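You operate a simulated robot arm through the tools that you are given. There is no shell and no other tool.

Carry out the task below with a simulated robot arm. There is one attempt and no reset: what you move stays moved.

JOB
Tidy up at the upper shelf of the steel cabinet. At the end: the spare yellow block fuse from the upper shelf of the steel cabinet is on the top of the grey steel cabinet; the spare blue block fuse from the upper shelf of the steel cabinet is on the top of the grey steel cabinet; the spare white block fuse from the upper shelf of the steel cabinet is on the top of the grey steel cabinet; the open silver tin is on the top of the grey steel cabinet; whatever was shut is shut again. Leave all else as you found it, and nothing knocked over.

The check looks at the end state, three seconds after you hand in, the way a careful person would. Anything else that was tipped, shoved, dropped, spilled or broken makes it a failure.

ROBOT AND FRAMES
A 7-joint arm with a two-finger parallel gripper, fixed in place. Base frame: the origin is at the foot of the arm, x ahead of it, y to its left, z up; the work surface is at about z = 0.95. Readings come in m, rad, newtons and seconds.
Its first joint turns from -2.601 to 2.601 rad. Payload 3.43 kg.
Tool frame: the origin (TCP) lies between the finger pads and is the grasp point; the fingertips stand 0.03 m ahead of it; z points along the fingers, y is the line along which they close. Largest opening 0.094 m; finger width 0.028, thickness 0.01; the body of the gripper, 0.05 by 0.096 m, starts 0.055 m behind the TCP.
Orientation is told as [roll, pitch, yaw] about the base's x, y, z axes, in that order, counted from this pose: with the fingers straight down and closing along the base's y, the tool's x points along the base's -x, its y along +y and its z along -z.

CONTROLS
- The arm moves only by the tool servo_tool. Its argument "increments" is a list of rows, each a list of 3 entries, a list of its own where there are three numbers: the shift along the base's x, y, z in units of 40 mm (1.0 is 40 mm), then the turn, a rotation vector about the base's x, y, z in units of 6 degrees (1.0 is 6 degrees), then the gripper command, from -1 (shut) to 1 (fully open), values between in proportion. In form: [[[dx, dy, dz], [ax, ay, az], claw], ...]. A call has 1 to 20 rows; each row shifts and turns the commanded pose from where the row before left it. A call with a number of a shift or a turn outside -1 to 1 is refused whole. Each row takes 0.2 s and may step no farther than 0.05 m and 0.15 rad from the row before; otherwise, or with a gripper value out of range, the whole call is refused. Where a pose cannot be reached the arm comes as near as it can. A force on the tool above 40 N (or 10 N above the force at the start of the call, whichever is more), or a blocked arm, ends the call early, and 0.2 s more pass. The fingers move at their own pace (about 0.045 m/s each) and stop on an object; they squeeze with about 43 N. The grip force told is the motor's: it shows also when the fingers shut on nothing. Time passes only in rows, and 0.2 s behind the last, so rows that do not move let the fingers close. The reply holds the time, the measured pose of the TCP, the force on the tool along the base axes, the opening and the grip force, in the units named above and with some noise, with the torque about the TCP (base axes, N m) and any sound that the robot's microphone picked up.
- Cameras (640 x 400 px; columns grow to the right, rows downward): "scene" is fixed at [0.3999, 0.5005, 1.4546]; the picture's right is [-0.87, -0.48, 0.00], its down [-0.21, 0.38, -0.90] and it looks along [0.44, -0.79, -0.44] (base axes); focal length 318 px, centre (320, 200). "wrist" rides on the gripper at [0.076, 0.014, -0.102] in the tool frame; the picture's right is [-0.18, 0.98, 0.00], its down [-0.75, -0.14, -0.64] and it looks along [-0.63, -0.12, 0.77] (tool axes); focal length 243 px, centre (320, 200). There is no depth. A picture from a camera that has moved, and an enlarged one, comes with that camera's place and axes in the base frame and with its lens.
- snapshot(camera): a new picture of that camera. It takes no simulated time.
- close_up(camera, box): a new picture of the part [left, top, right, bottom] of that camera's present view, enlarged. It takes no simulated time.
- sign_off(): hands the job in; it is judged then, once.

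Nothing tells you positions but the pictures and the camera data. Unless the task says otherwise, let go and move clear before handing in.

The tools are called after ">>>" as a command line: name --argument value ..., lists and objects as JSON in quotes. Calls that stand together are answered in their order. servo_tool: Moves the arm, as the interface text tells. Its arguments: {"type":"object","properties":{"increments":{"type":"array"}},"required":["increments"]} The other tools are called the same way: snapshot (camera) takes a picture; close_up (camera, box) takes an enlarged picture of a part of a camera's view; sign_off () hands the job in.

At the start:

```text
time_s: 0.0
eef_pos: [0.8657, -0.4758, 1.1636]
tool_rot: [0.0, 0.001, 0.0]
wrist_force: [-0.1, -0.6, 0.0]
torque: [0.01, -0.02, 0.01]
grip_width: 0.094
finger_force: 0.1
```

scene: 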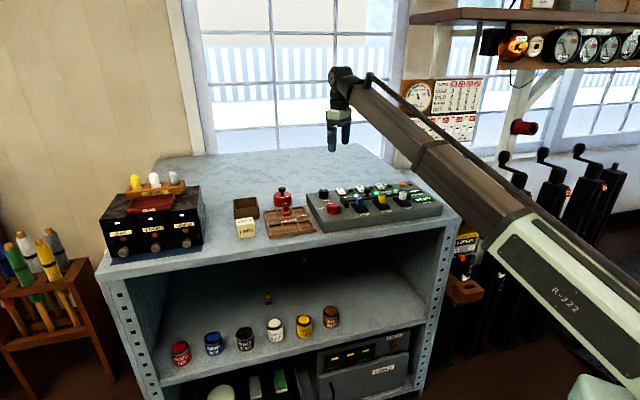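
wrist: 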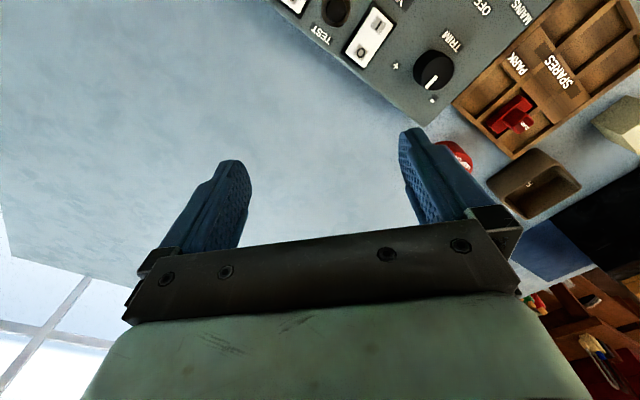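

I see a steel cabinet with a control panel, trays and a fuse box on top, and a shelf below holding a row of small jars or fuses. I'll take enlarged pictures first to identify things.

>>> close_up --camera "scene" --box '[150, 280, 420, 400]'

>>> close_up --camera "scene" --box '[90, 150, 290, 275]'

>>> close_up --camera "scene" --box '[220, 150, 460, 300]'

>>> close_up --camera "scene" --box '[420, 200, 580, 320]'

```text
2.37 times, centred on (285, 340) of scene
camera zoom: at [0.3999, 0.5005, 1.4546], right [-0.87, -0.48, 0.0], down [-0.21, 0.38, -0.9], along [0.44, -0.79, -0.44], focal length 753 px, centre (403, -132)
```

zoom: 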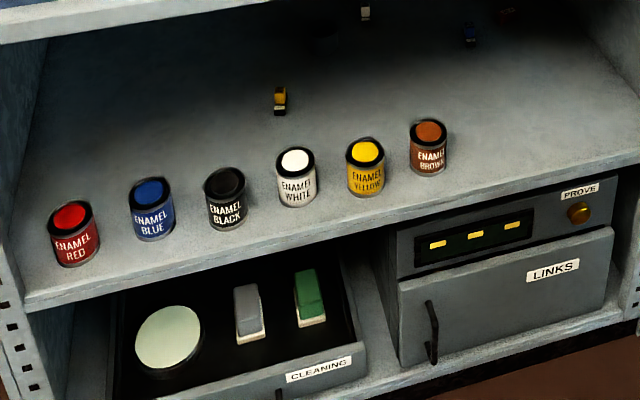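

```text
3.20 times, centred on (190, 212) of scene
camera zoom: at [0.3999, 0.5005, 1.4546], right [-0.87, -0.48, 0.0], down [-0.21, 0.38, -0.9], along [0.44, -0.79, -0.44], focal length 1017 px, centre (736, 160)
```

zoom: 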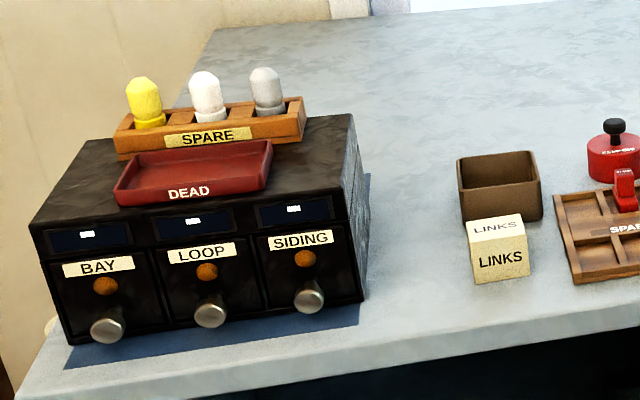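

```text
2.67 times, centred on (340, 225) of scene
camera zoom: at [0.3999, 0.5005, 1.4546], right [-0.87, -0.48, 0.0], down [-0.21, 0.38, -0.9], along [0.44, -0.79, -0.44], focal length 847 px, centre (267, 133)
```

zoom: 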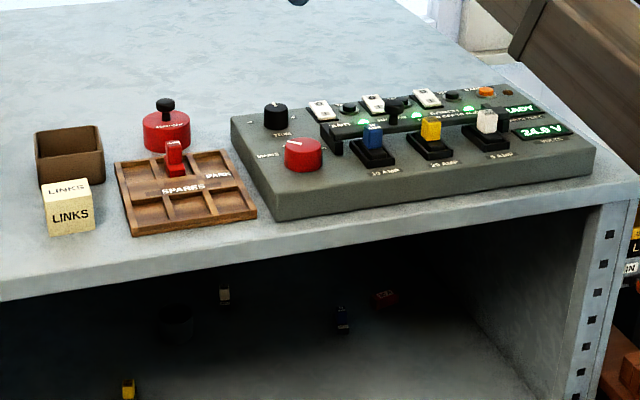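

```text
3.33 times, centred on (500, 260) of scene
camera zoom: at [0.3999, 0.5005, 1.4546], right [-0.87, -0.48, 0.0], down [-0.21, 0.38, -0.9], along [0.44, -0.79, -0.44], focal length 1059 px, centre (-280, 0)
```

zoom: 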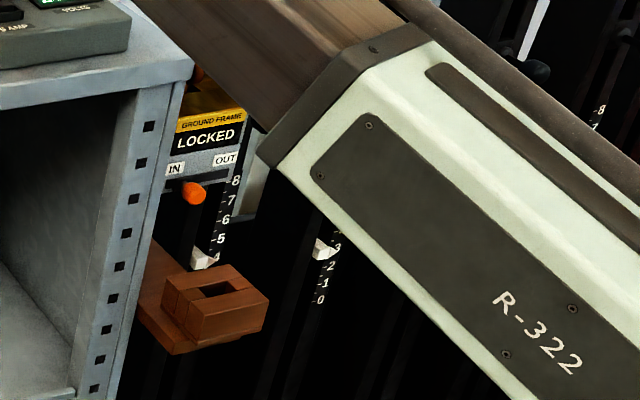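

The shelf holds small yellow, white, blue and maybe red blocks plus a dark round item behind the paint tins. I'll enlarge the dark interior further.

>>> close_up --camera "scene" --box '[250, 240, 410, 340]'

>>> close_up --camera "scene" --box '[260, 245, 340, 295]'

>>> close_up --camera "scene" --box '[330, 240, 410, 290]'

>>> close_up --camera "scene" --box '[150, 240, 290, 330]'

```text
4.00 times, centred on (330, 290) of scene
camera zoom: at [0.3999, 0.5005, 1.4546], right [-0.87, -0.48, 0.0], down [-0.21, 0.38, -0.9], along [0.44, -0.79, -0.44], focal length 1271 px, centre (280, -160)
```

zoom: 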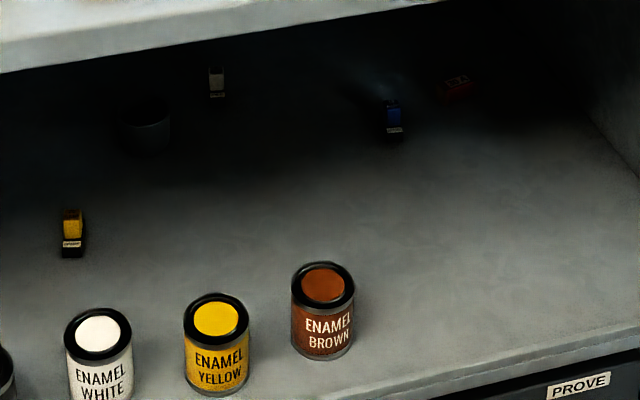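

```text
8.00 times, centred on (300, 270) of scene
camera zoom: at [0.3999, 0.5005, 1.4546], right [-0.87, -0.48, 0.0], down [-0.21, 0.38, -0.9], along [0.44, -0.79, -0.44], focal length 2542 px, centre (480, -360)
```

zoom: 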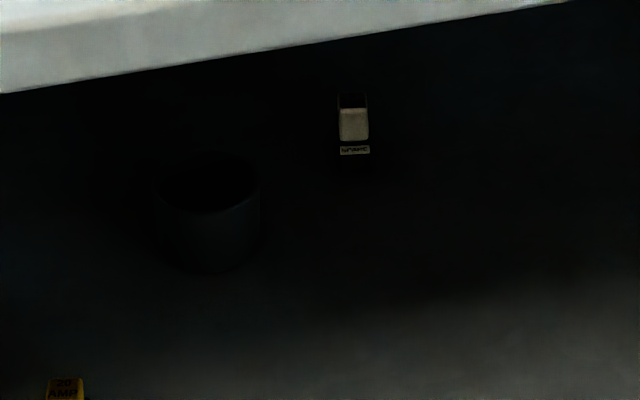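

```text
8.00 times, centred on (370, 265) of scene
camera zoom: at [0.3999, 0.5005, 1.4546], right [-0.87, -0.48, 0.0], down [-0.21, 0.38, -0.9], along [0.44, -0.79, -0.44], focal length 2542 px, centre (-80, -320)
```

zoom: 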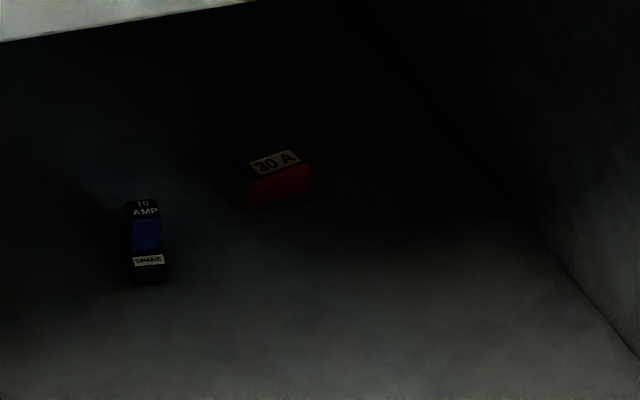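

```text
4.44 times, centred on (220, 285) of scene
camera zoom: at [0.3999, 0.5005, 1.4546], right [-0.87, -0.48, 0.0], down [-0.21, 0.38, -0.9], along [0.44, -0.79, -0.44], focal length 1412 px, centre (764, -178)
```

zoom: 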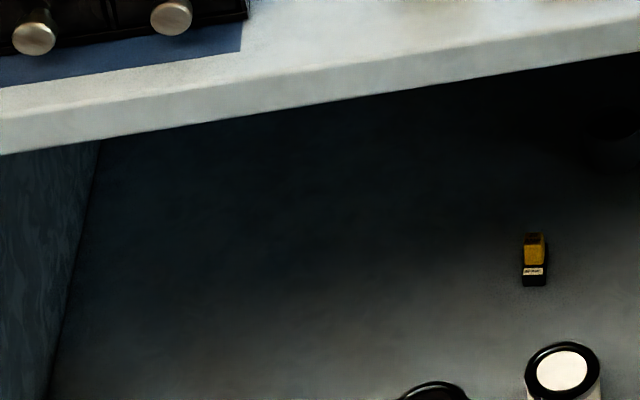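

The job items sit deep on the lower-lit shelf inside the cabinet. I'm measuring the shelf's edges and the cabinet's corners to work out its height and orientation.

>>> close_up --camera "scene" --box '[380, 190, 480, 350]'

>>> close_up --camera "scene" --box '[80, 240, 240, 400]'

>>> close_up --camera "scene" --box '[340, 60, 640, 400]'

>>> close_up --camera "scene" --box '[140, 130, 400, 230]'

```text
2.50 times, centred on (430, 270) of scene
camera zoom: at [0.3999, 0.5005, 1.4546], right [-0.87, -0.48, 0.0], down [-0.21, 0.38, -0.9], along [0.44, -0.79, -0.44], focal length 794 px, centre (45, 25)
```

zoom: 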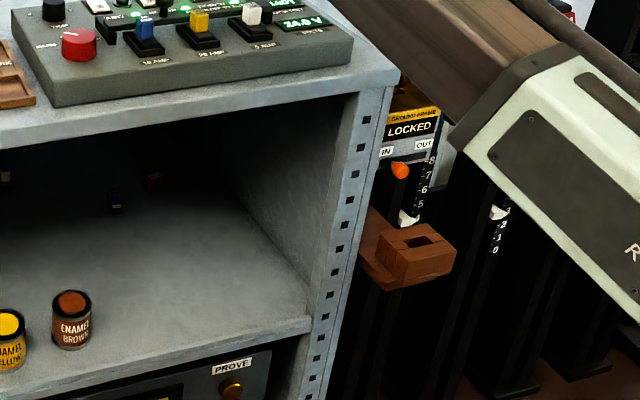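

```text
2.50 times, centred on (160, 320) of scene
camera zoom: at [0.3999, 0.5005, 1.4546], right [-0.87, -0.48, 0.0], down [-0.21, 0.38, -0.9], along [0.44, -0.79, -0.44], focal length 794 px, centre (720, -100)
```

zoom: 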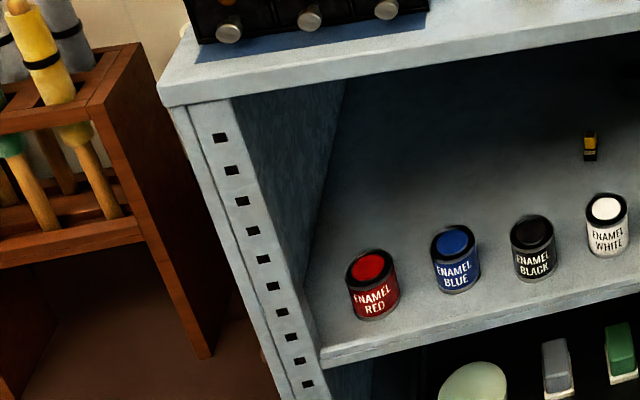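

```text
1.18 times, centred on (490, 230) of scene
camera zoom: at [0.3999, 0.5005, 1.4546], right [-0.87, -0.48, 0.0], down [-0.21, 0.38, -0.9], along [0.44, -0.79, -0.44], focal length 374 px, centre (120, 165)
```

zoom: 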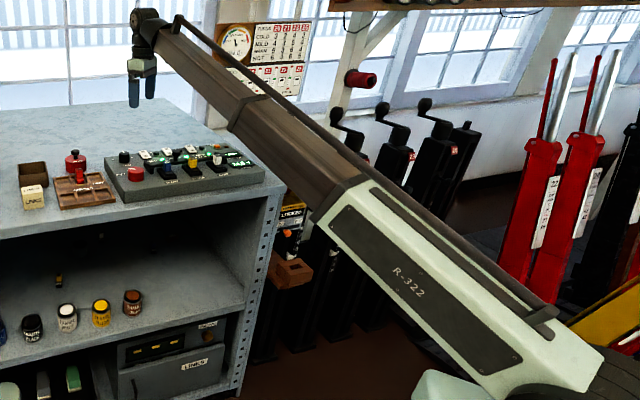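

```text
2.46 times, centred on (270, 180) of scene
camera zoom: at [0.3999, 0.5005, 1.4546], right [-0.87, -0.48, 0.0], down [-0.21, 0.38, -0.9], along [0.44, -0.79, -0.44], focal length 782 px, centre (443, 249)
```

zoom: 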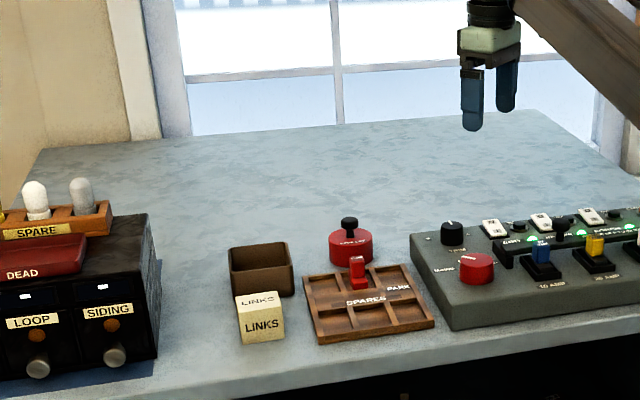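

The cabinet's front edge looks to run at about 45° (front at distance ≈0.68 m along (0.707,-0.707)), its top is at z≈0.95 and the shelf at z≈0.5. I'll first back the gripper out over the front of the cabinet, staying high and turning it to face in.

>>> servo_tool --increments '[[[-0.3, 0.4, 0.5], [0, 0, 0], 1], [[-0.577, 0.78, 0.1], [0, 0, -0.577], 1], [[-0.577, 0.78, 0.1], [0, 0, -0.577], 1], [[-0.577, 0.78, 0.1], [0, 0, -0.577], 1], [[-0.577, 0.78, 0], [0, 0, -0.577], 1], [[-0.577, 0.78, 0], [0, 0, -0.577], 1], [[-0.577, 0.78, 0], [0, 0, -0.577], 1], [[-0.577, 0.78, 0], [0, 0, -0.577], 1], [[-0.577, 0.78, 0], [0, 0, -0.577], 1], [[-0.577, 0.78, 0], [0, 0, -0.577], 1], [[-0.577, 0.78, 0], [0, 0, -0.577], 1], [[-0.577, 0.78, 0], [0, 0, -0.577], 1], [[-0.577, 0.78, 0], [0, 0, -0.577], 1], [[-0.277, 0.4, 0], [0, 0, -0.577], 1]]'

>>> snapshot --camera "scene"

>>> snapshot --camera "wrist"

```text
time_s: 0.8
eef_pos: [0.8123, -0.4039, 1.1882]
tool_rot: [-0.006, -0.008, -0.099]
wrist_force: [3.0, 0.6, -3.0]
torque: [-0.2, 0.11, -0.13]
grip_width: 0.0939
finger_force: 0.1
stopped in row 4: the force on the tool passed its limit at 61 N (the readings are from after the stop); the commanded pose is now the measured one
```

```text
taken
```

scene: 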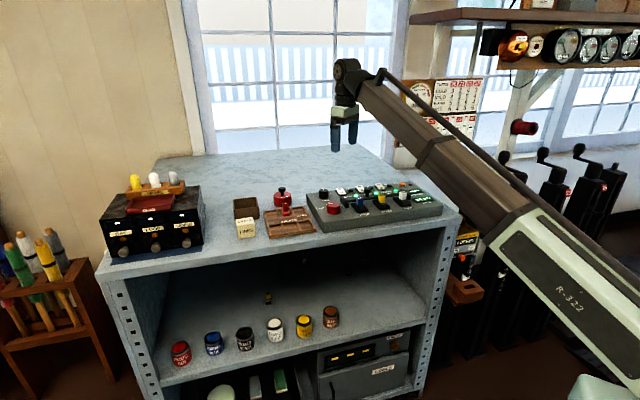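

```text
taken
camera wrist: at [0.7372, -0.382, 1.291], right [0.28, 0.96, 0.0], down [0.73, -0.21, 0.65], along [0.62, -0.18, -0.76], focal length 243 px, centre (320, 200)
```

wrist: 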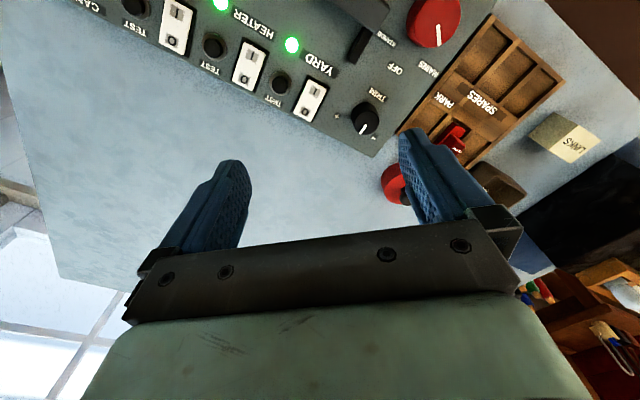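

The call stopped on a force reading of 61 N while nothing is near the gripper, so it was probably caused by the quick movement. I'll go on more gently, with smaller steps.

>>> servo_tool --increments '[[[-0.1, 0.15, 0.1], [0, 0, -0.1], 1], [[-0.2, 0.3, 0.1], [0, 0, -0.2], 1], [[-0.3, 0.4, 0.0], [0, 0, -0.3], 1], [[-0.3, 0.4, 0.0], [0, 0, -0.3], 1], [[-0.3, 0.4, 0.0], [0, 0, -0.3], 1], [[-0.3, 0.4, 0.0], [0, 0, -0.3], 1], [[-0.3, 0.4, 0.0], [0, 0, -0.3], 1], [[-0.3, 0.4, 0.0], [0, 0, -0.3], 1], [[-0.3, 0.4, 0.0], [0, 0, -0.3], 1], [[-0.3, 0.4, 0.0], [0, 0, -0.3], 1], [[-0.3, 0.4, 0.0], [0, 0, -0.3], 1], [[-0.3, 0.4, 0.0], [0, 0, -0.3], 1], [[-0.2, 0.3, 0.0], [0, 0, -0.2], 1], [[-0.1, 0.15, 0.0], [0, 0, -0.1], 1]]'

```text
time_s: 1.3
eef_pos: [0.8082, -0.3963, 1.1944]
tool_rot: [-0.009, -0.015, -0.111]
wrist_force: [7.0, 0.5, -9.7]
torque: [-0.46, 0.07, -0.24]
grip_width: 0.0941
finger_force: 0.1
stopped in row 2: the force on the tool passed its limit at 50 N (the readings are from after the stop); the commanded pose is now the measured one
```

Stopped again, and now there is a small lasting force on the tool. I'll look closely at the gripper and boom before moving further.

>>> close_up --camera "scene" --box '[300, 40, 460, 160]'

>>> snapshot --camera "wrist"

>>> servo_tool --increments '[[[0, 0, 0], [0, 0, 0], 1], [[0, 0, 0], [0, 0, 0], 1]]'

```text
3.33 times, centred on (380, 100) of scene
camera zoom: at [0.3999, 0.5005, 1.4546], right [-0.87, -0.48, 0.0], down [-0.21, 0.38, -0.9], along [0.44, -0.79, -0.44], focal length 1059 px, centre (120, 533)
```

zoom: 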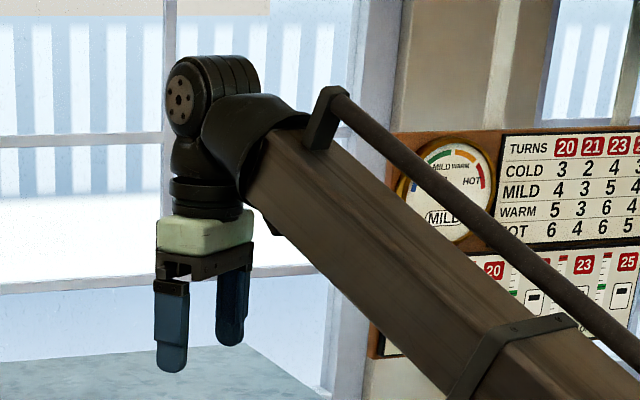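

```text
taken
camera wrist: at [0.7325, -0.3732, 1.2952], right [0.29, 0.96, -0.01], down [0.72, -0.22, 0.65], along [0.62, -0.2, -0.76], focal length 243 px, centre (320, 200)
```

wrist: 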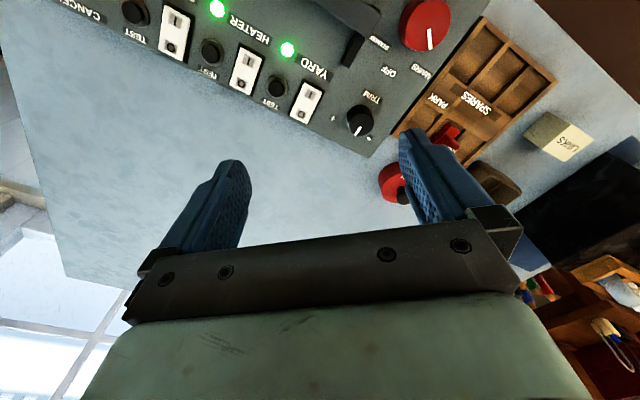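

```text
time_s: 1.9
eef_pos: [0.8081, -0.3967, 1.1939]
tool_rot: [-0.008, -0.015, -0.11]
wrist_force: [7.8, 0.2, -14.2]
torque: [-0.4, -0.18, -0.2]
grip_width: 0.0941
finger_force: 0.0
```

The gripper's palm is touching the end of its own boom because the wrist is folded too tightly. I'll tilt the tool outward, which opens that angle.

>>> servo_tool --increments '[[[0, 0, 0.0], [-0.1, -0.2, 0], 1], [[0, 0, 0.0], [-0.2, -0.4, 0], 1], [[0, 0, 0], [-0.25, -0.5, 0], 1], [[0, 0, 0], [-0.25, -0.5, 0], 1], [[0, 0, 0], [-0.25, -0.5, 0], 1], [[0, 0, 0], [-0.25, -0.5, 0], 1], [[0, 0, 0], [-0.25, -0.5, 0], 1], [[0, 0, 0], [-0.25, -0.5, 0], 1], [[0, 0, 0], [-0.1, -0.2, 0], 1]]'

>>> close_up --camera "scene" --box '[300, 40, 460, 160]'

```text
time_s: 3.9
eef_pos: [0.8087, -0.3966, 1.194]
tool_rot: [-0.173, -0.432, -0.073]
wrist_force: [0.0, 0.4, 0.6]
torque: [0.04, -0.02, 0.02]
grip_width: 0.0942
finger_force: 0.0
```

```text
3.33 times, centred on (380, 100) of scene
camera zoom: at [0.3999, 0.5005, 1.4546], right [-0.87, -0.48, 0.0], down [-0.21, 0.38, -0.9], along [0.44, -0.79, -0.44], focal length 1059 px, centre (120, 533)
```

zoom: 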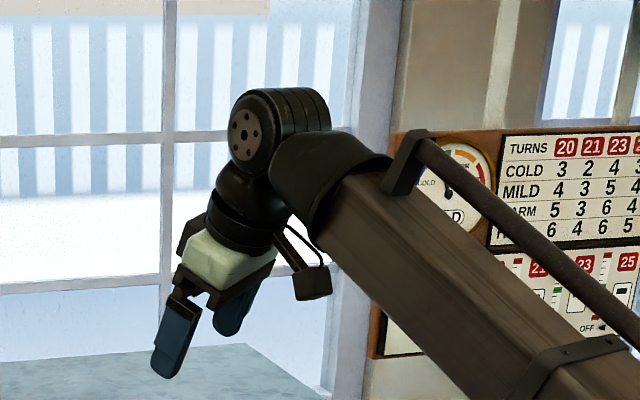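

The contact is released; the small camera on its bracket was pressing against the boom. Now I continue backing out in front of the cabinet with the tool tilted outward.

>>> servo_tool --increments '[[[-0.2, 0.25, 0], [0, 0, -0.25], 1], [[-0.396, 0.495, 0], [0, 0, -0.486], 1], [[-0.396, 0.495, 0], [0, 0, -0.486], 1], [[-0.396, 0.495, 0], [0, 0, -0.486], 1], [[-0.396, 0.495, 0], [0, 0, -0.486], 1], [[-0.396, 0.495, 0], [0, 0, -0.486], 1], [[-0.396, 0.495, 0], [0, 0, -0.486], 1], [[-0.396, 0.495, 0], [0, 0, -0.486], 1], [[-0.396, 0.495, 0], [0, 0, -0.486], 1], [[-0.396, 0.495, 0], [0, 0, -0.486], 1], [[-0.396, 0.495, 0], [0, 0, -0.486], 1], [[-0.396, 0.495, 0], [0, 0, -0.486], 1], [[-0.396, 0.495, 0], [0, 0, -0.486], 1], [[-0.396, 0.495, 0], [0, 0, -0.486], 1], [[-0.2, 0.25, 0], [0, 0, -0.25], 1], [[0, 0, 0], [0.53, -0.53, 0.35], 1], [[0, 0, 0], [0.53, -0.53, 0.35], 1]]'

>>> snapshot --camera "scene"

>>> snapshot --camera "wrist"

```text
time_s: 7.5
eef_pos: [0.5879, -0.1196, 1.1945]
tool_rot: [0.001, -0.429, -0.786]
wrist_force: [0.4, -0.6, -0.5]
torque: [-0.04, 0.0, -0.02]
grip_width: 0.0939
finger_force: 0.1
```

```text
taken
```

scene: 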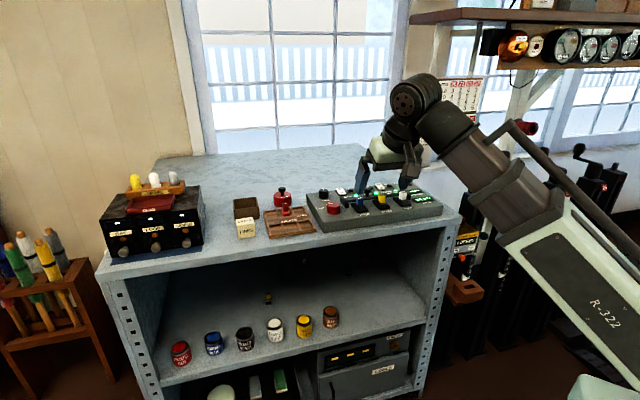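

```text
taken
camera wrist: at [0.5178, -0.0304, 1.2566], right [0.81, 0.58, 0.08], down [0.19, -0.4, 0.9], along [0.55, -0.71, -0.43], focal length 243 px, centre (320, 200)
```

wrist: 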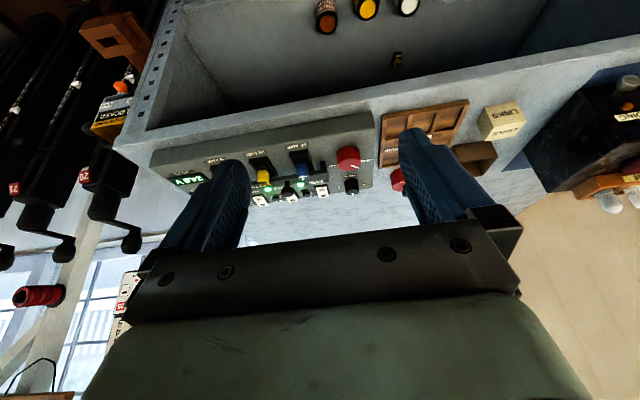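

The tool now points squarely at the cabinet, tilted about 25° outward, and is clear of its front. I'll lower it in front of the open shelf.

>>> servo_tool --increments '[[[0, 0, -0.3], [0, 0, 0], 1], [[0, 0, -0.7], [0, 0, 0], 1], [[0, 0, -0.7], [0, 0, 0], 1], [[0, 0, -0.7], [0, 0, 0], 1], [[0, 0, -0.7], [0, 0, 0], 1], [[0, 0, -0.7], [0, 0, 0], 1], [[0, 0, -0.7], [0, 0, 0], 1], [[0, 0, -0.7], [0, 0, 0], 1], [[0, 0, -0.7], [0, 0, 0], 1], [[0, 0, -0.7], [0, 0, 0], 1], [[0, 0, -0.7], [0, 0, 0], 1], [[0, 0, -0.7], [0, 0, 0], 1], [[0, 0, -0.7], [0, 0, 0], 1], [[0, 0, -0.7], [0, 0, 0], 1], [[0, 0, -0.4], [0, 0, 0], 1]]'

>>> snapshot --camera "scene"

>>> snapshot --camera "wrist"

```text
time_s: 10.7
eef_pos: [0.6121, -0.1223, 0.8049]
tool_rot: [-0.002, -0.426, -0.787]
wrist_force: [-0.6, 0.0, 0.6]
torque: [0.03, -0.02, 0.0]
grip_width: 0.0943
finger_force: 0.0
out of reach, approached as far as the arm can: row 9, 10, 11, 12, 13
```

```text
taken
```

scene: 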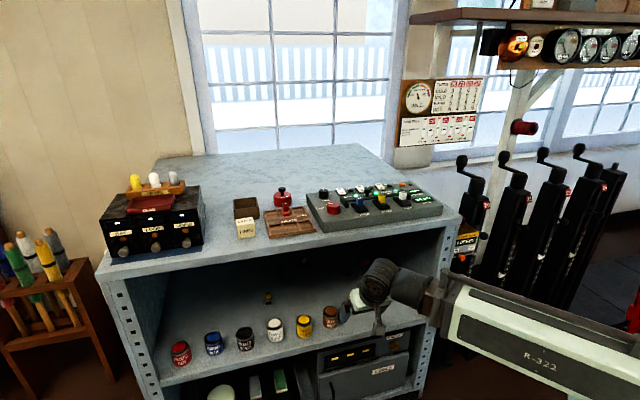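

```text
taken
camera wrist: at [0.543, -0.0334, 0.8667], right [0.81, 0.58, 0.08], down [0.2, -0.4, 0.9], along [0.55, -0.72, -0.44], focal length 243 px, centre (320, 200)
```

wrist: 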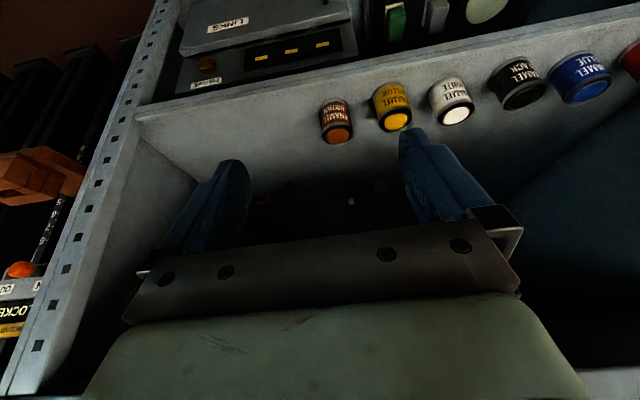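

I'm now in front of the opening and can see the tins and small items (upside down in this view). I'll enlarge the wrist view of the shelf interior.

>>> close_up --camera "wrist" --box '[240, 150, 400, 250]'

>>> close_up --camera "wrist" --box '[300, 60, 640, 200]'

>>> close_up --camera "wrist" --box '[120, 60, 320, 200]'

```text
4.00 times, centred on (320, 200) of wrist
camera zoom: at [0.543, -0.0334, 0.8667], right [0.81, 0.58, 0.08], down [0.2, -0.4, 0.9], along [0.55, -0.72, -0.44], focal length 970 px, centre (320, 200)
```

zoom: 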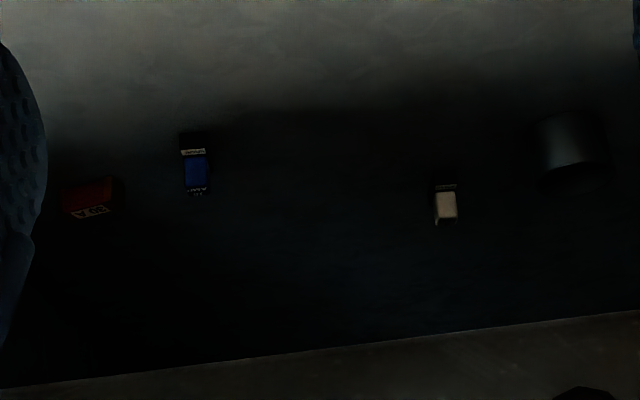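

```text
1.88 times, centred on (470, 130) of wrist
camera zoom: at [0.543, -0.0334, 0.8667], right [0.81, 0.58, 0.08], down [0.2, -0.4, 0.9], along [0.55, -0.72, -0.44], focal length 457 px, centre (38, 332)
```

zoom: 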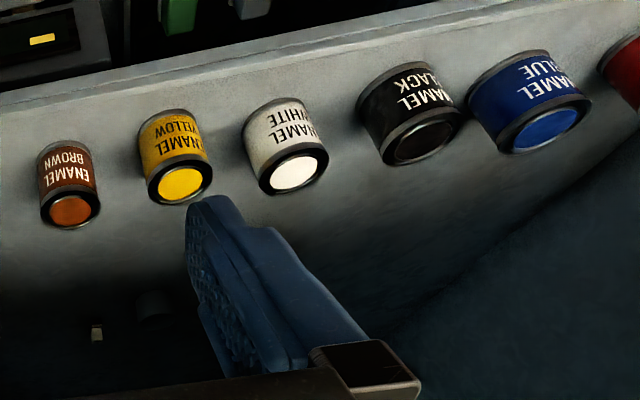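

```text
2.86 times, centred on (220, 130) of wrist
camera zoom: at [0.543, -0.0334, 0.8667], right [0.81, 0.58, 0.08], down [0.2, -0.4, 0.9], along [0.55, -0.72, -0.44], focal length 693 px, centre (606, 400)
```

zoom: 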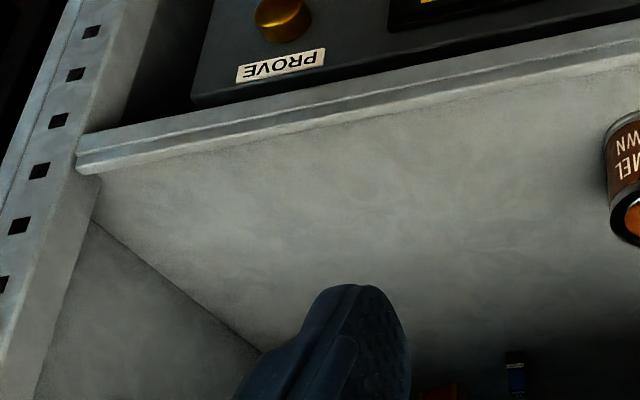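

Triangulating both cameras puts the shelf at z≈0.505. I take the items (depth, sideways) to be yellow ≈(0.93, 0.57), blue ≈(1.00, 0.195), white ≈(1.13, 0.37) and tin ≈(1.08, 0.47). Next I lower the tool, move it in over the paint tins beneath the cabinet top, and look at the yellow fuse.

>>> servo_tool --increments '[[[0, 0, -0.4], [0, 0, 0], 1], [[0, 0, -0.6], [0, 0, 0], 1], [[0, 0, -0.6], [0, 0, 0], 1], [[0, 0, -0.6], [0, 0, 0], 1], [[0, 0, -0.6], [0, 0, 0], 1], [[0, 0, -0.6], [0, 0, 0], 1], [[0.3, 0.02, 0], [-0.1, -0.1, 0], 1], [[0.6, 0.035, 0], [-0.2, -0.2, 0], 1], [[0.6, 0.035, 0], [-0.2, -0.2, 0], 1], [[0.6, 0.035, 0], [-0.2, -0.2, 0], 1], [[0.6, 0.035, 0], [-0.2, -0.2, 0], 1], [[0.6, 0.035, 0], [-0.2, -0.2, 0], 1], [[0.6, 0.035, 0], [-0.2, -0.2, 0], 1], [[0.6, 0.035, 0], [-0.2, -0.2, 0], 1], [[0.6, 0.035, 0], [-0.2, -0.2, 0], 1], [[0.6, 0.035, 0], [-0.2, -0.2, 0], 1], [[0.6, 0.035, 0], [-0.2, -0.2, 0], 1], [[0.6, 0.035, 0], [-0.2, -0.2, 0], 1], [[0.4, 0.035, 0], [-0.1, -0.1, 0], 1]]'

>>> snapshot --camera "scene"

>>> snapshot --camera "wrist"

```text
time_s: 14.7
eef_pos: [0.9018, -0.1068, 0.6709]
tool_rot: [0.001, -0.784, -0.788]
wrist_force: [0.6, 0.7, -0.1]
torque: [0.0, 0.01, 0.02]
grip_width: 0.0941
finger_force: 0.1
```

```text
taken
```

scene: 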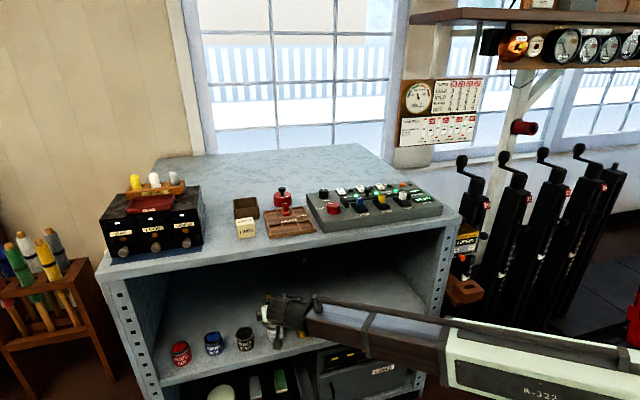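

```text
taken
camera wrist: at [0.8219, -0.007, 0.69], right [0.79, 0.6, 0.13], down [-0.04, -0.16, 0.99], along [0.61, -0.78, -0.1], focal length 243 px, centre (320, 200)
```

wrist: 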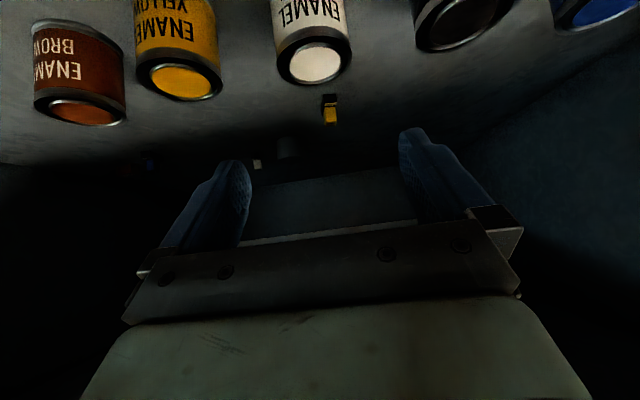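

The gripper is under the cabinet top and above the paint tins with no contact. I'll enlarge the view of the yellow fuse to get its orientation.

>>> close_up --camera "wrist" --box '[300, 85, 364, 125]'

>>> close_up --camera "wrist" --box '[230, 120, 310, 180]'

>>> close_up --camera "wrist" --box '[100, 130, 200, 190]'

```text
10.00 times, centred on (332, 105) of wrist
camera zoom: at [0.8219, -0.007, 0.69], right [0.79, 0.6, 0.13], down [-0.04, -0.16, 0.99], along [0.61, -0.78, -0.1], focal length 2426 px, centre (200, 1150)
```

zoom: 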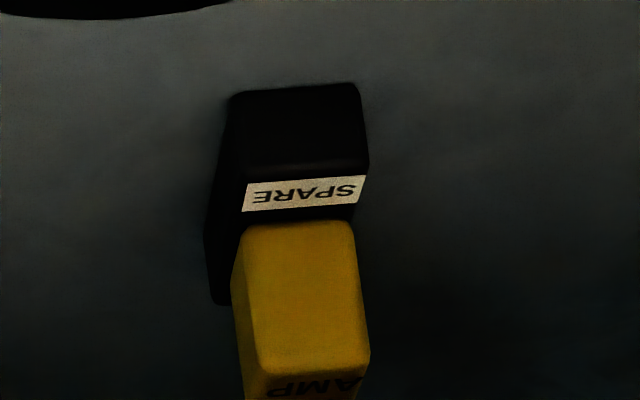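

```text
6.67 times, centred on (270, 150) of wrist
camera zoom: at [0.8219, -0.007, 0.69], right [0.79, 0.6, 0.13], down [-0.04, -0.16, 0.99], along [0.61, -0.78, -0.1], focal length 1618 px, centre (653, 533)
```

zoom: 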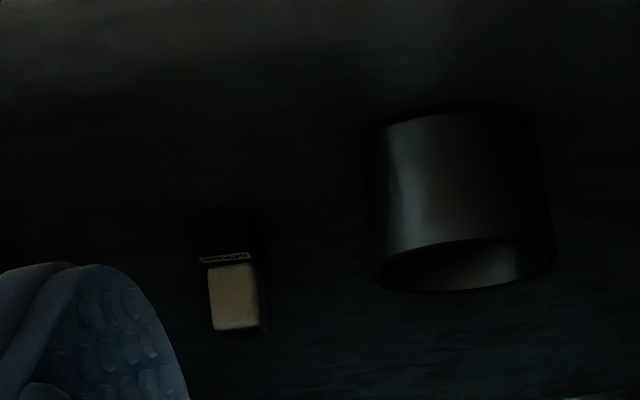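

```text
6.40 times, centred on (150, 160) of wrist
camera zoom: at [0.8219, -0.007, 0.69], right [0.79, 0.6, 0.13], down [-0.04, -0.16, 0.99], along [0.61, -0.78, -0.1], focal length 1553 px, centre (1408, 456)
```

zoom: 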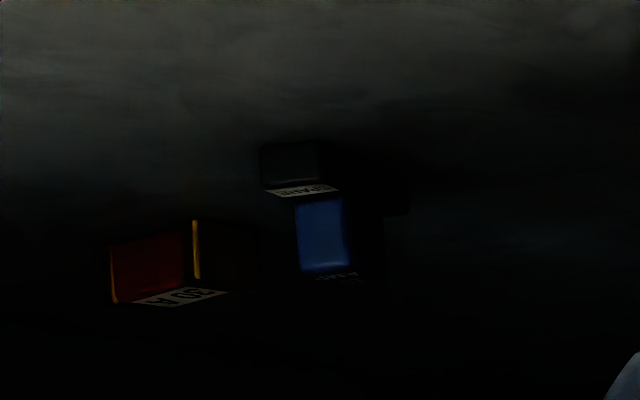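

The yellow fuse sits at about (1.068, −0.270), turned some 12° from the cabinet's axis, with its top near z=0.542. I'll move above it, turning and steepening the tool so the camera stays clear of the white paint tin.

>>> servo_tool --increments '[[[0.346, -0.335, -0.05], [0, 0, -0.52], 0.4], [[0.346, -0.335, -0.05], [0, 0, -0.52], 0.4], [[0.346, -0.335, -0.05], [0, 0, -0.52], 0.4], [[0.346, -0.335, -0.05], [0, 0, -0.52], 0.4], [[0.346, -0.335, -0.1], [0.36, 0.23, 0], 0.4], [[0.346, -0.335, -0.1], [0.36, 0.23, 0], 0.4], [[0.346, -0.335, -0.1], [0.36, 0.23, 0], 0.4], [[0.346, -0.335, -0.1], [0.36, 0.23, 0], 0.4], [[0.346, -0.335, -0.1], [0.36, 0.23, 0], 0.4], [[0.346, -0.335, -0.1], [0.36, 0.23, 0], 0.4], [[0.346, -0.335, -0.1], [0.36, 0.23, 0], 0.4], [[0.346, -0.335, -0.1], [0.36, 0.23, 0], 0.4]]'

>>> snapshot --camera "wrist"

>>> snapshot --camera "scene"

```text
time_s: 17.3
eef_pos: [1.0699, -0.265, 0.629]
tool_rot: [0.0, -0.426, -1.004]
wrist_force: [-0.1, 0.7, 0.7]
torque: [0.02, 0.0, 0.01]
grip_width: 0.0658
finger_force: 0.1
```

```text
taken
camera wrist: at [1.0213, -0.1639, 0.6904], right [0.92, 0.39, 0.08], down [0.11, -0.43, 0.9], along [0.38, -0.82, -0.44], focal length 243 px, centre (320, 200)
```

wrist: 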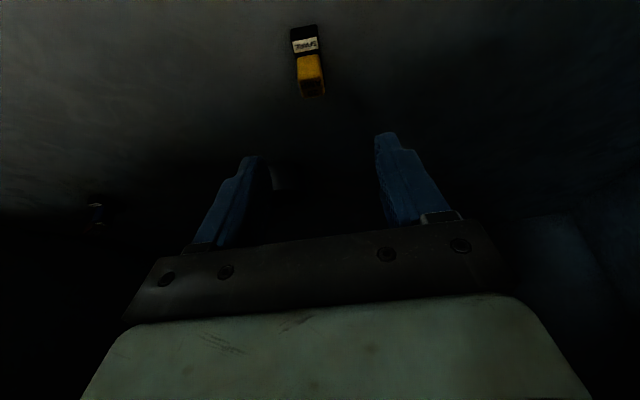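

```text
taken
```

scene: 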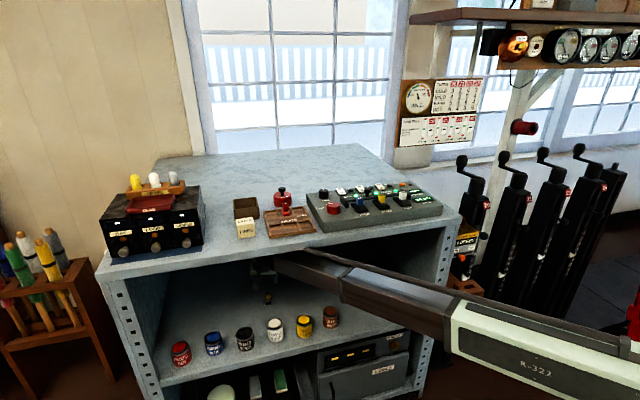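

I'm above the yellow fuse; the boom looks close under the cabinet's top edge, so I'll check that clearance and the fuse alignment.

>>> close_up --camera "scene" --box '[240, 220, 400, 320]'

>>> close_up --camera "wrist" --box '[250, 0, 378, 110]'

```text
4.00 times, centred on (320, 270) of scene
camera zoom: at [0.3999, 0.5005, 1.4546], right [-0.87, -0.48, 0.0], down [-0.21, 0.38, -0.9], along [0.44, -0.79, -0.44], focal length 1271 px, centre (320, -80)
```

zoom: 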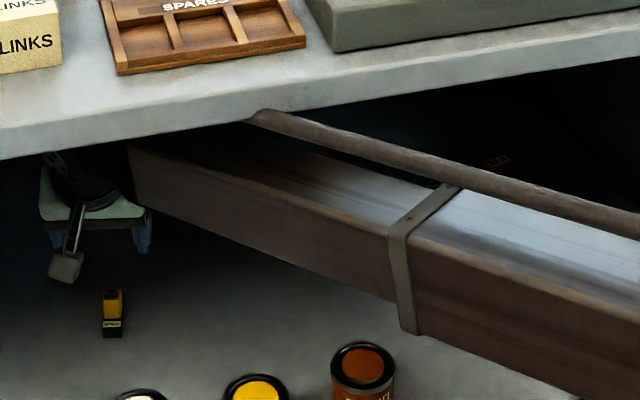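

```text
3.64 times, centred on (314, 55) of wrist
camera zoom: at [1.0213, -0.1639, 0.6904], right [0.92, 0.39, 0.08], down [0.11, -0.43, 0.9], along [0.38, -0.82, -0.44], focal length 882 px, centre (342, 727)
```

zoom: 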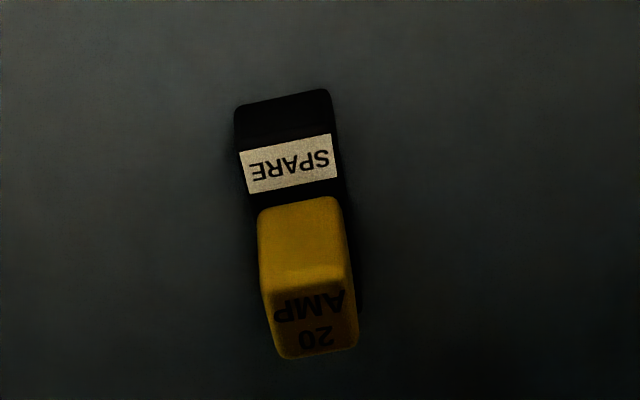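

The view confirms the fuse's turn and a shelf height of about 0.50; the gripper is aligned with the fuse to a couple of millimetres. I'll lower over it and close.

>>> servo_tool --increments '[[[0.012, -0.02, -0.38], [0, 0, 0], 0.4], [[0.012, -0.02, -0.38], [0, 0, 0], 0.4], [[0.012, -0.02, -0.38], [0, 0, 0], 0.4], [[0.012, -0.02, -0.38], [0, 0, 0], 0.4], [[0.012, -0.02, -0.38], [0, 0, 0], 0.4], [[0.0, -0.0, -0.3], [0, 0, 0], 0.4], [[0, 0, 0], [0, 0, 0], 0.4]]'

>>> snapshot --camera "wrist"

>>> close_up --camera "scene" --box '[220, 240, 348, 320]'

```text
time_s: 18.9
eef_pos: [1.0703, -0.2693, 0.5432]
tool_rot: [-0.001, -0.428, -1.005]
wrist_force: [0.4, -0.1, 0.3]
torque: [-0.01, 0.02, 0.0]
grip_width: 0.0657
finger_force: 0.0
```

```text
taken
camera wrist: at [1.0228, -0.1676, 0.6055], right [0.92, 0.39, 0.08], down [0.11, -0.43, 0.9], along [0.38, -0.82, -0.44], focal length 243 px, centre (320, 200)
```

wrist: 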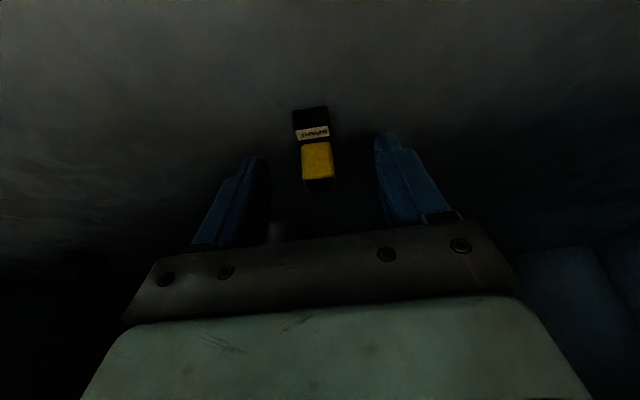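

```text
5.00 times, centred on (284, 280) of scene
camera zoom: at [0.3999, 0.5005, 1.4546], right [-0.87, -0.48, 0.0], down [-0.21, 0.38, -0.9], along [0.44, -0.79, -0.44], focal length 1589 px, centre (500, -200)
```

zoom: 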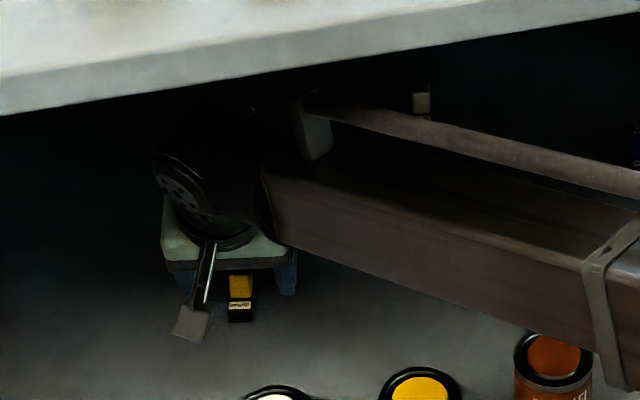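

The fuse stands centred between the fingertips. I'll drop the last 4 mm and close on it.

>>> servo_tool --increments '[[[0, 0, -0.1], [0, 0, 0], 0.4], [[0, 0, 0], [0, 0, 0], 0.0], [[0, 0, 0], [0, 0, 0], -0.4], [[0, 0, 0], [0, 0, 0], -1], [[0, 0, 0], [0, 0, 0], -1], [[0, 0, 0], [0, 0, 0], -1], [[0, 0, 0], [0, 0, 0], -1]]'

>>> close_up --camera "wrist" --box '[200, 60, 440, 210]'

```text
time_s: 20.5
eef_pos: [1.0707, -0.2702, 0.5385]
tool_rot: [0.001, -0.429, -1.007]
wrist_force: [0.7, -0.1, -0.1]
torque: [-0.01, 0.04, -0.02]
grip_width: 0.0185
finger_force: 42.9
```

```text
2.67 times, centred on (320, 135) of wrist
camera zoom: at [1.0227, -0.1679, 0.601], right [0.92, 0.39, 0.08], down [0.11, -0.43, 0.9], along [0.38, -0.82, -0.44], focal length 647 px, centre (320, 373)
```

zoom: 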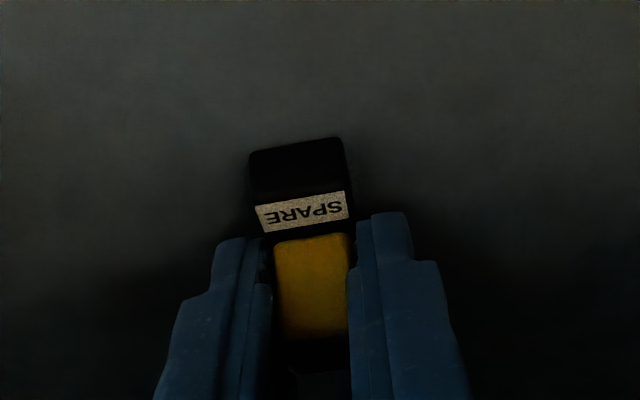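

The yellow fuse is gripped (18.5 mm wide). I'll lift it and go back out along the same path I came in.

>>> servo_tool --increments '[[[0, 0, 0.2], [0, 0, 0], -1], [[0, 0, 0.4], [0, 0, 0], -1], [[0, 0, 0.5], [0, 0, 0], -1], [[0, 0, 0.5], [0, 0, 0], -1], [[0, 0, 0.5], [0, 0, 0], -1], [[-0.346, 0.335, 0.2], [-0.36, -0.23, 0], -1], [[-0.346, 0.335, 0.15], [-0.36, -0.23, 0], -1], [[-0.346, 0.335, 0.1], [-0.36, -0.23, 0], -1], [[-0.346, 0.335, 0.1], [-0.36, -0.23, 0], -1], [[-0.346, 0.335, 0.1], [-0.36, -0.23, 0], -1], [[-0.346, 0.335, 0.1], [-0.36, -0.23, 0], -1], [[-0.346, 0.335, 0.1], [-0.36, -0.23, 0], -1], [[-0.346, 0.335, 0.1], [-0.36, -0.23, 0], -1], [[-0.346, 0.335, 0.05], [0, 0, 0.52], -1], [[-0.346, 0.335, 0.05], [0, 0, 0.52], -1], [[-0.346, 0.335, 0.05], [0, 0, 0.52], -1], [[-0.346, 0.335, 0.05], [0, 0, 0.52], -1]]'

>>> snapshot --camera "wrist"

>>> snapshot --camera "scene"

```text
time_s: 24.1
eef_pos: [0.9057, -0.1078, 0.6695]
tool_rot: [0.001, -0.787, -0.787]
wrist_force: [0.6, 0.4, -0.9]
torque: [-0.02, 0.01, -0.01]
grip_width: 0.0186
finger_force: 42.9
```

```text
taken
camera wrist: at [0.8254, -0.0085, 0.6882], right [0.79, 0.6, 0.13], down [-0.04, -0.16, 0.99], along [0.61, -0.78, -0.1], focal length 243 px, centre (320, 200)
```

wrist: 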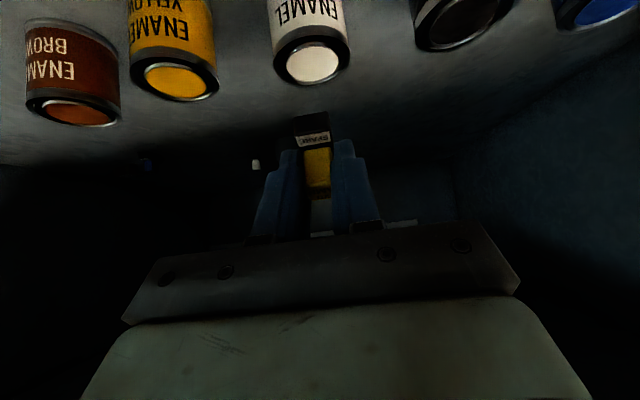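

```text
taken
```

scene: 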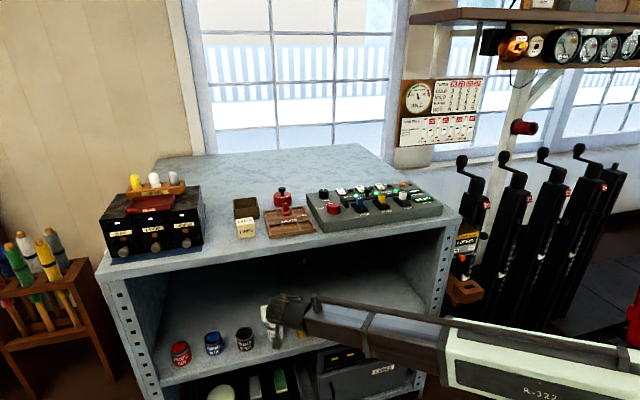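

The fuse is held firmly above the paint tins. I'll finish backing out and begin raising in front of the cabinet.

>>> servo_tool --increments '[[[-0.3, -0.02, 0], [0.1, 0.1, 0], -1], [[-0.6, -0.035, 0], [0.2, 0.2, 0], -1], [[-0.6, -0.035, 0], [0.2, 0.2, 0], -1], [[-0.6, -0.035, 0], [0.2, 0.2, 0], -1], [[-0.6, -0.035, 0], [0.2, 0.2, 0], -1], [[-0.6, -0.035, 0], [0.2, 0.2, 0], -1], [[-0.6, -0.035, 0], [0.2, 0.2, 0], -1], [[-0.6, -0.035, 0], [0.2, 0.2, 0], -1], [[-0.6, -0.035, 0], [0.2, 0.2, 0], -1], [[-0.6, -0.035, 0], [0.2, 0.2, 0], -1], [[-0.6, -0.035, 0], [0.2, 0.2, 0], -1], [[-0.6, -0.035, 0], [0.2, 0.2, 0], -1], [[-0.4, -0.035, 0], [0.1, 0.1, 0], -1], [[0, 0, 0.3], [0, 0, 0], -1], [[0, 0, 0.6], [0, 0, 0], -1], [[0, 0, 0.6], [0, 0, 0], -1], [[0, 0, 0.6], [0, 0, 0], -1]]'

>>> servo_tool --increments '[[[0, 0, 0.4], [0, 0, 0], -1], [[0, 0, 0.7], [0, 0, 0], -1], [[0, 0, 0.7], [0, 0, 0], -1], [[0, 0, 0.7], [0, 0, 0], -1], [[0, 0, 0.7], [0, 0, 0], -1], [[0, 0, 0.7], [0, 0, 0], -1], [[0, 0, 0.7], [0, 0, 0], -1], [[0, 0, 0.7], [0, 0, 0], -1], [[0, 0, 0.7], [0, 0, 0], -1], [[0, 0, 0.7], [0, 0, 0], -1], [[0, 0, 0.7], [0, 0, 0], -1], [[0, 0, 0.7], [0, 0, 0], -1], [[0, 0, 0.7], [0, 0, 0], -1], [[0, 0, 0.4], [0, 0, 0], -1]]'

>>> snapshot --camera "scene"

>>> snapshot --camera "wrist"

```text
time_s: 27.7
eef_pos: [0.6159, -0.1276, 0.7509]
tool_rot: [-0.001, -0.429, -0.788]
wrist_force: [0.3, 1.0, 0.2]
torque: [0.01, -0.01, -0.03]
grip_width: 0.0184
finger_force: 43.8
```

```text
time_s: 30.7
eef_pos: [0.6132, -0.1222, 1.1224]
tool_rot: [0.0, -0.429, -0.788]
wrist_force: [-0.5, -0.3, -0.2]
torque: [0.02, 0.02, -0.02]
grip_width: 0.0184
finger_force: 43.3
```

```text
taken
```

scene: 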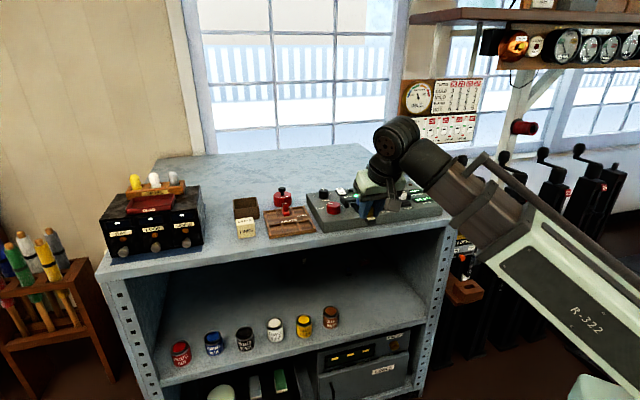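

```text
taken
camera wrist: at [0.5437, -0.0339, 1.1834], right [0.81, 0.58, 0.08], down [0.2, -0.4, 0.9], along [0.55, -0.72, -0.43], focal length 243 px, centre (320, 200)
```

wrist: 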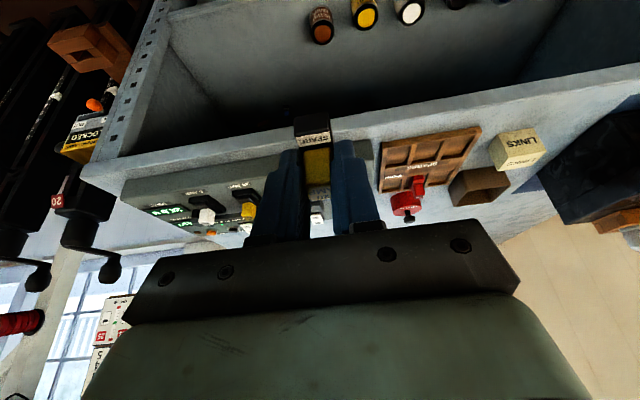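

The yellow fuse is clear of the cabinet front. I'll carry it over the panel to the free area behind it, at about (0.969, −0.488).

>>> servo_tool --increments '[[[0.2, -0.2, 0.3], [0, 0, 0], -1], [[0.4, -0.4, 0.2], [0, 0, 0], -1], [[0.52, -0.535, 0.1], [0, 0, 0], -1], [[0.52, -0.535, 0], [0, 0, 0], -1], [[0.52, -0.535, 0], [0, 0, 0], -1], [[0.52, -0.535, 0], [0, 0, 0], -1], [[0.52, -0.535, 0], [0, 0, 0], -1], [[0.52, -0.535, 0], [0, 0, 0], -1], [[0.52, -0.535, 0], [0, 0, 0], -1], [[0.52, -0.535, 0], [0, 0, 0], -1], [[0.52, -0.535, 0], [0, 0, 0], -1], [[0.52, -0.535, 0], [0, 0, 0], -1], [[0.52, -0.535, 0], [0, 0, 0], -1], [[0.52, -0.535, 0], [0, 0, 0], -1], [[0.52, -0.535, 0], [0, 0, 0], -1], [[0.52, -0.535, 0], [0, 0, 0], -1], [[0.52, -0.535, 0], [0, 0, 0], -1], [[0.52, -0.535, 0], [0, 0, 0], -1], [[0.2, -0.2, 0], [0, 0, 0], -1]]'

>>> snapshot --camera "scene"

>>> snapshot --camera "wrist"

```text
time_s: 34.7
eef_pos: [0.9791, -0.4982, 1.1446]
tool_rot: [-0.001, -0.43, -0.787]
wrist_force: [0.0, -0.3, -0.6]
torque: [0.0, 0.0, -0.01]
grip_width: 0.0185
finger_force: 42.6
```

```text
taken
```

scene: 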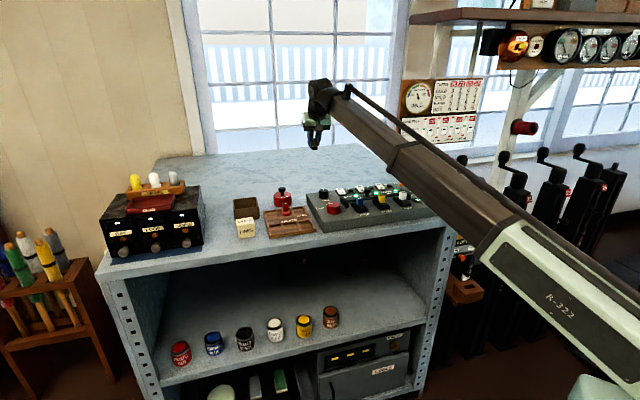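

```text
taken
camera wrist: at [0.9099, -0.4093, 1.2069], right [0.81, 0.58, 0.08], down [0.2, -0.4, 0.9], along [0.55, -0.72, -0.43], focal length 243 px, centre (320, 200)
```

wrist: 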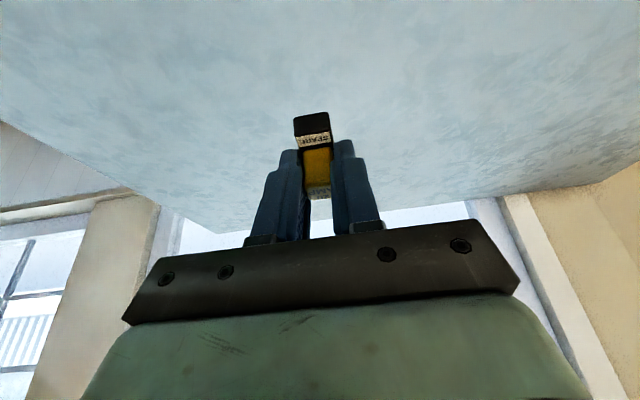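

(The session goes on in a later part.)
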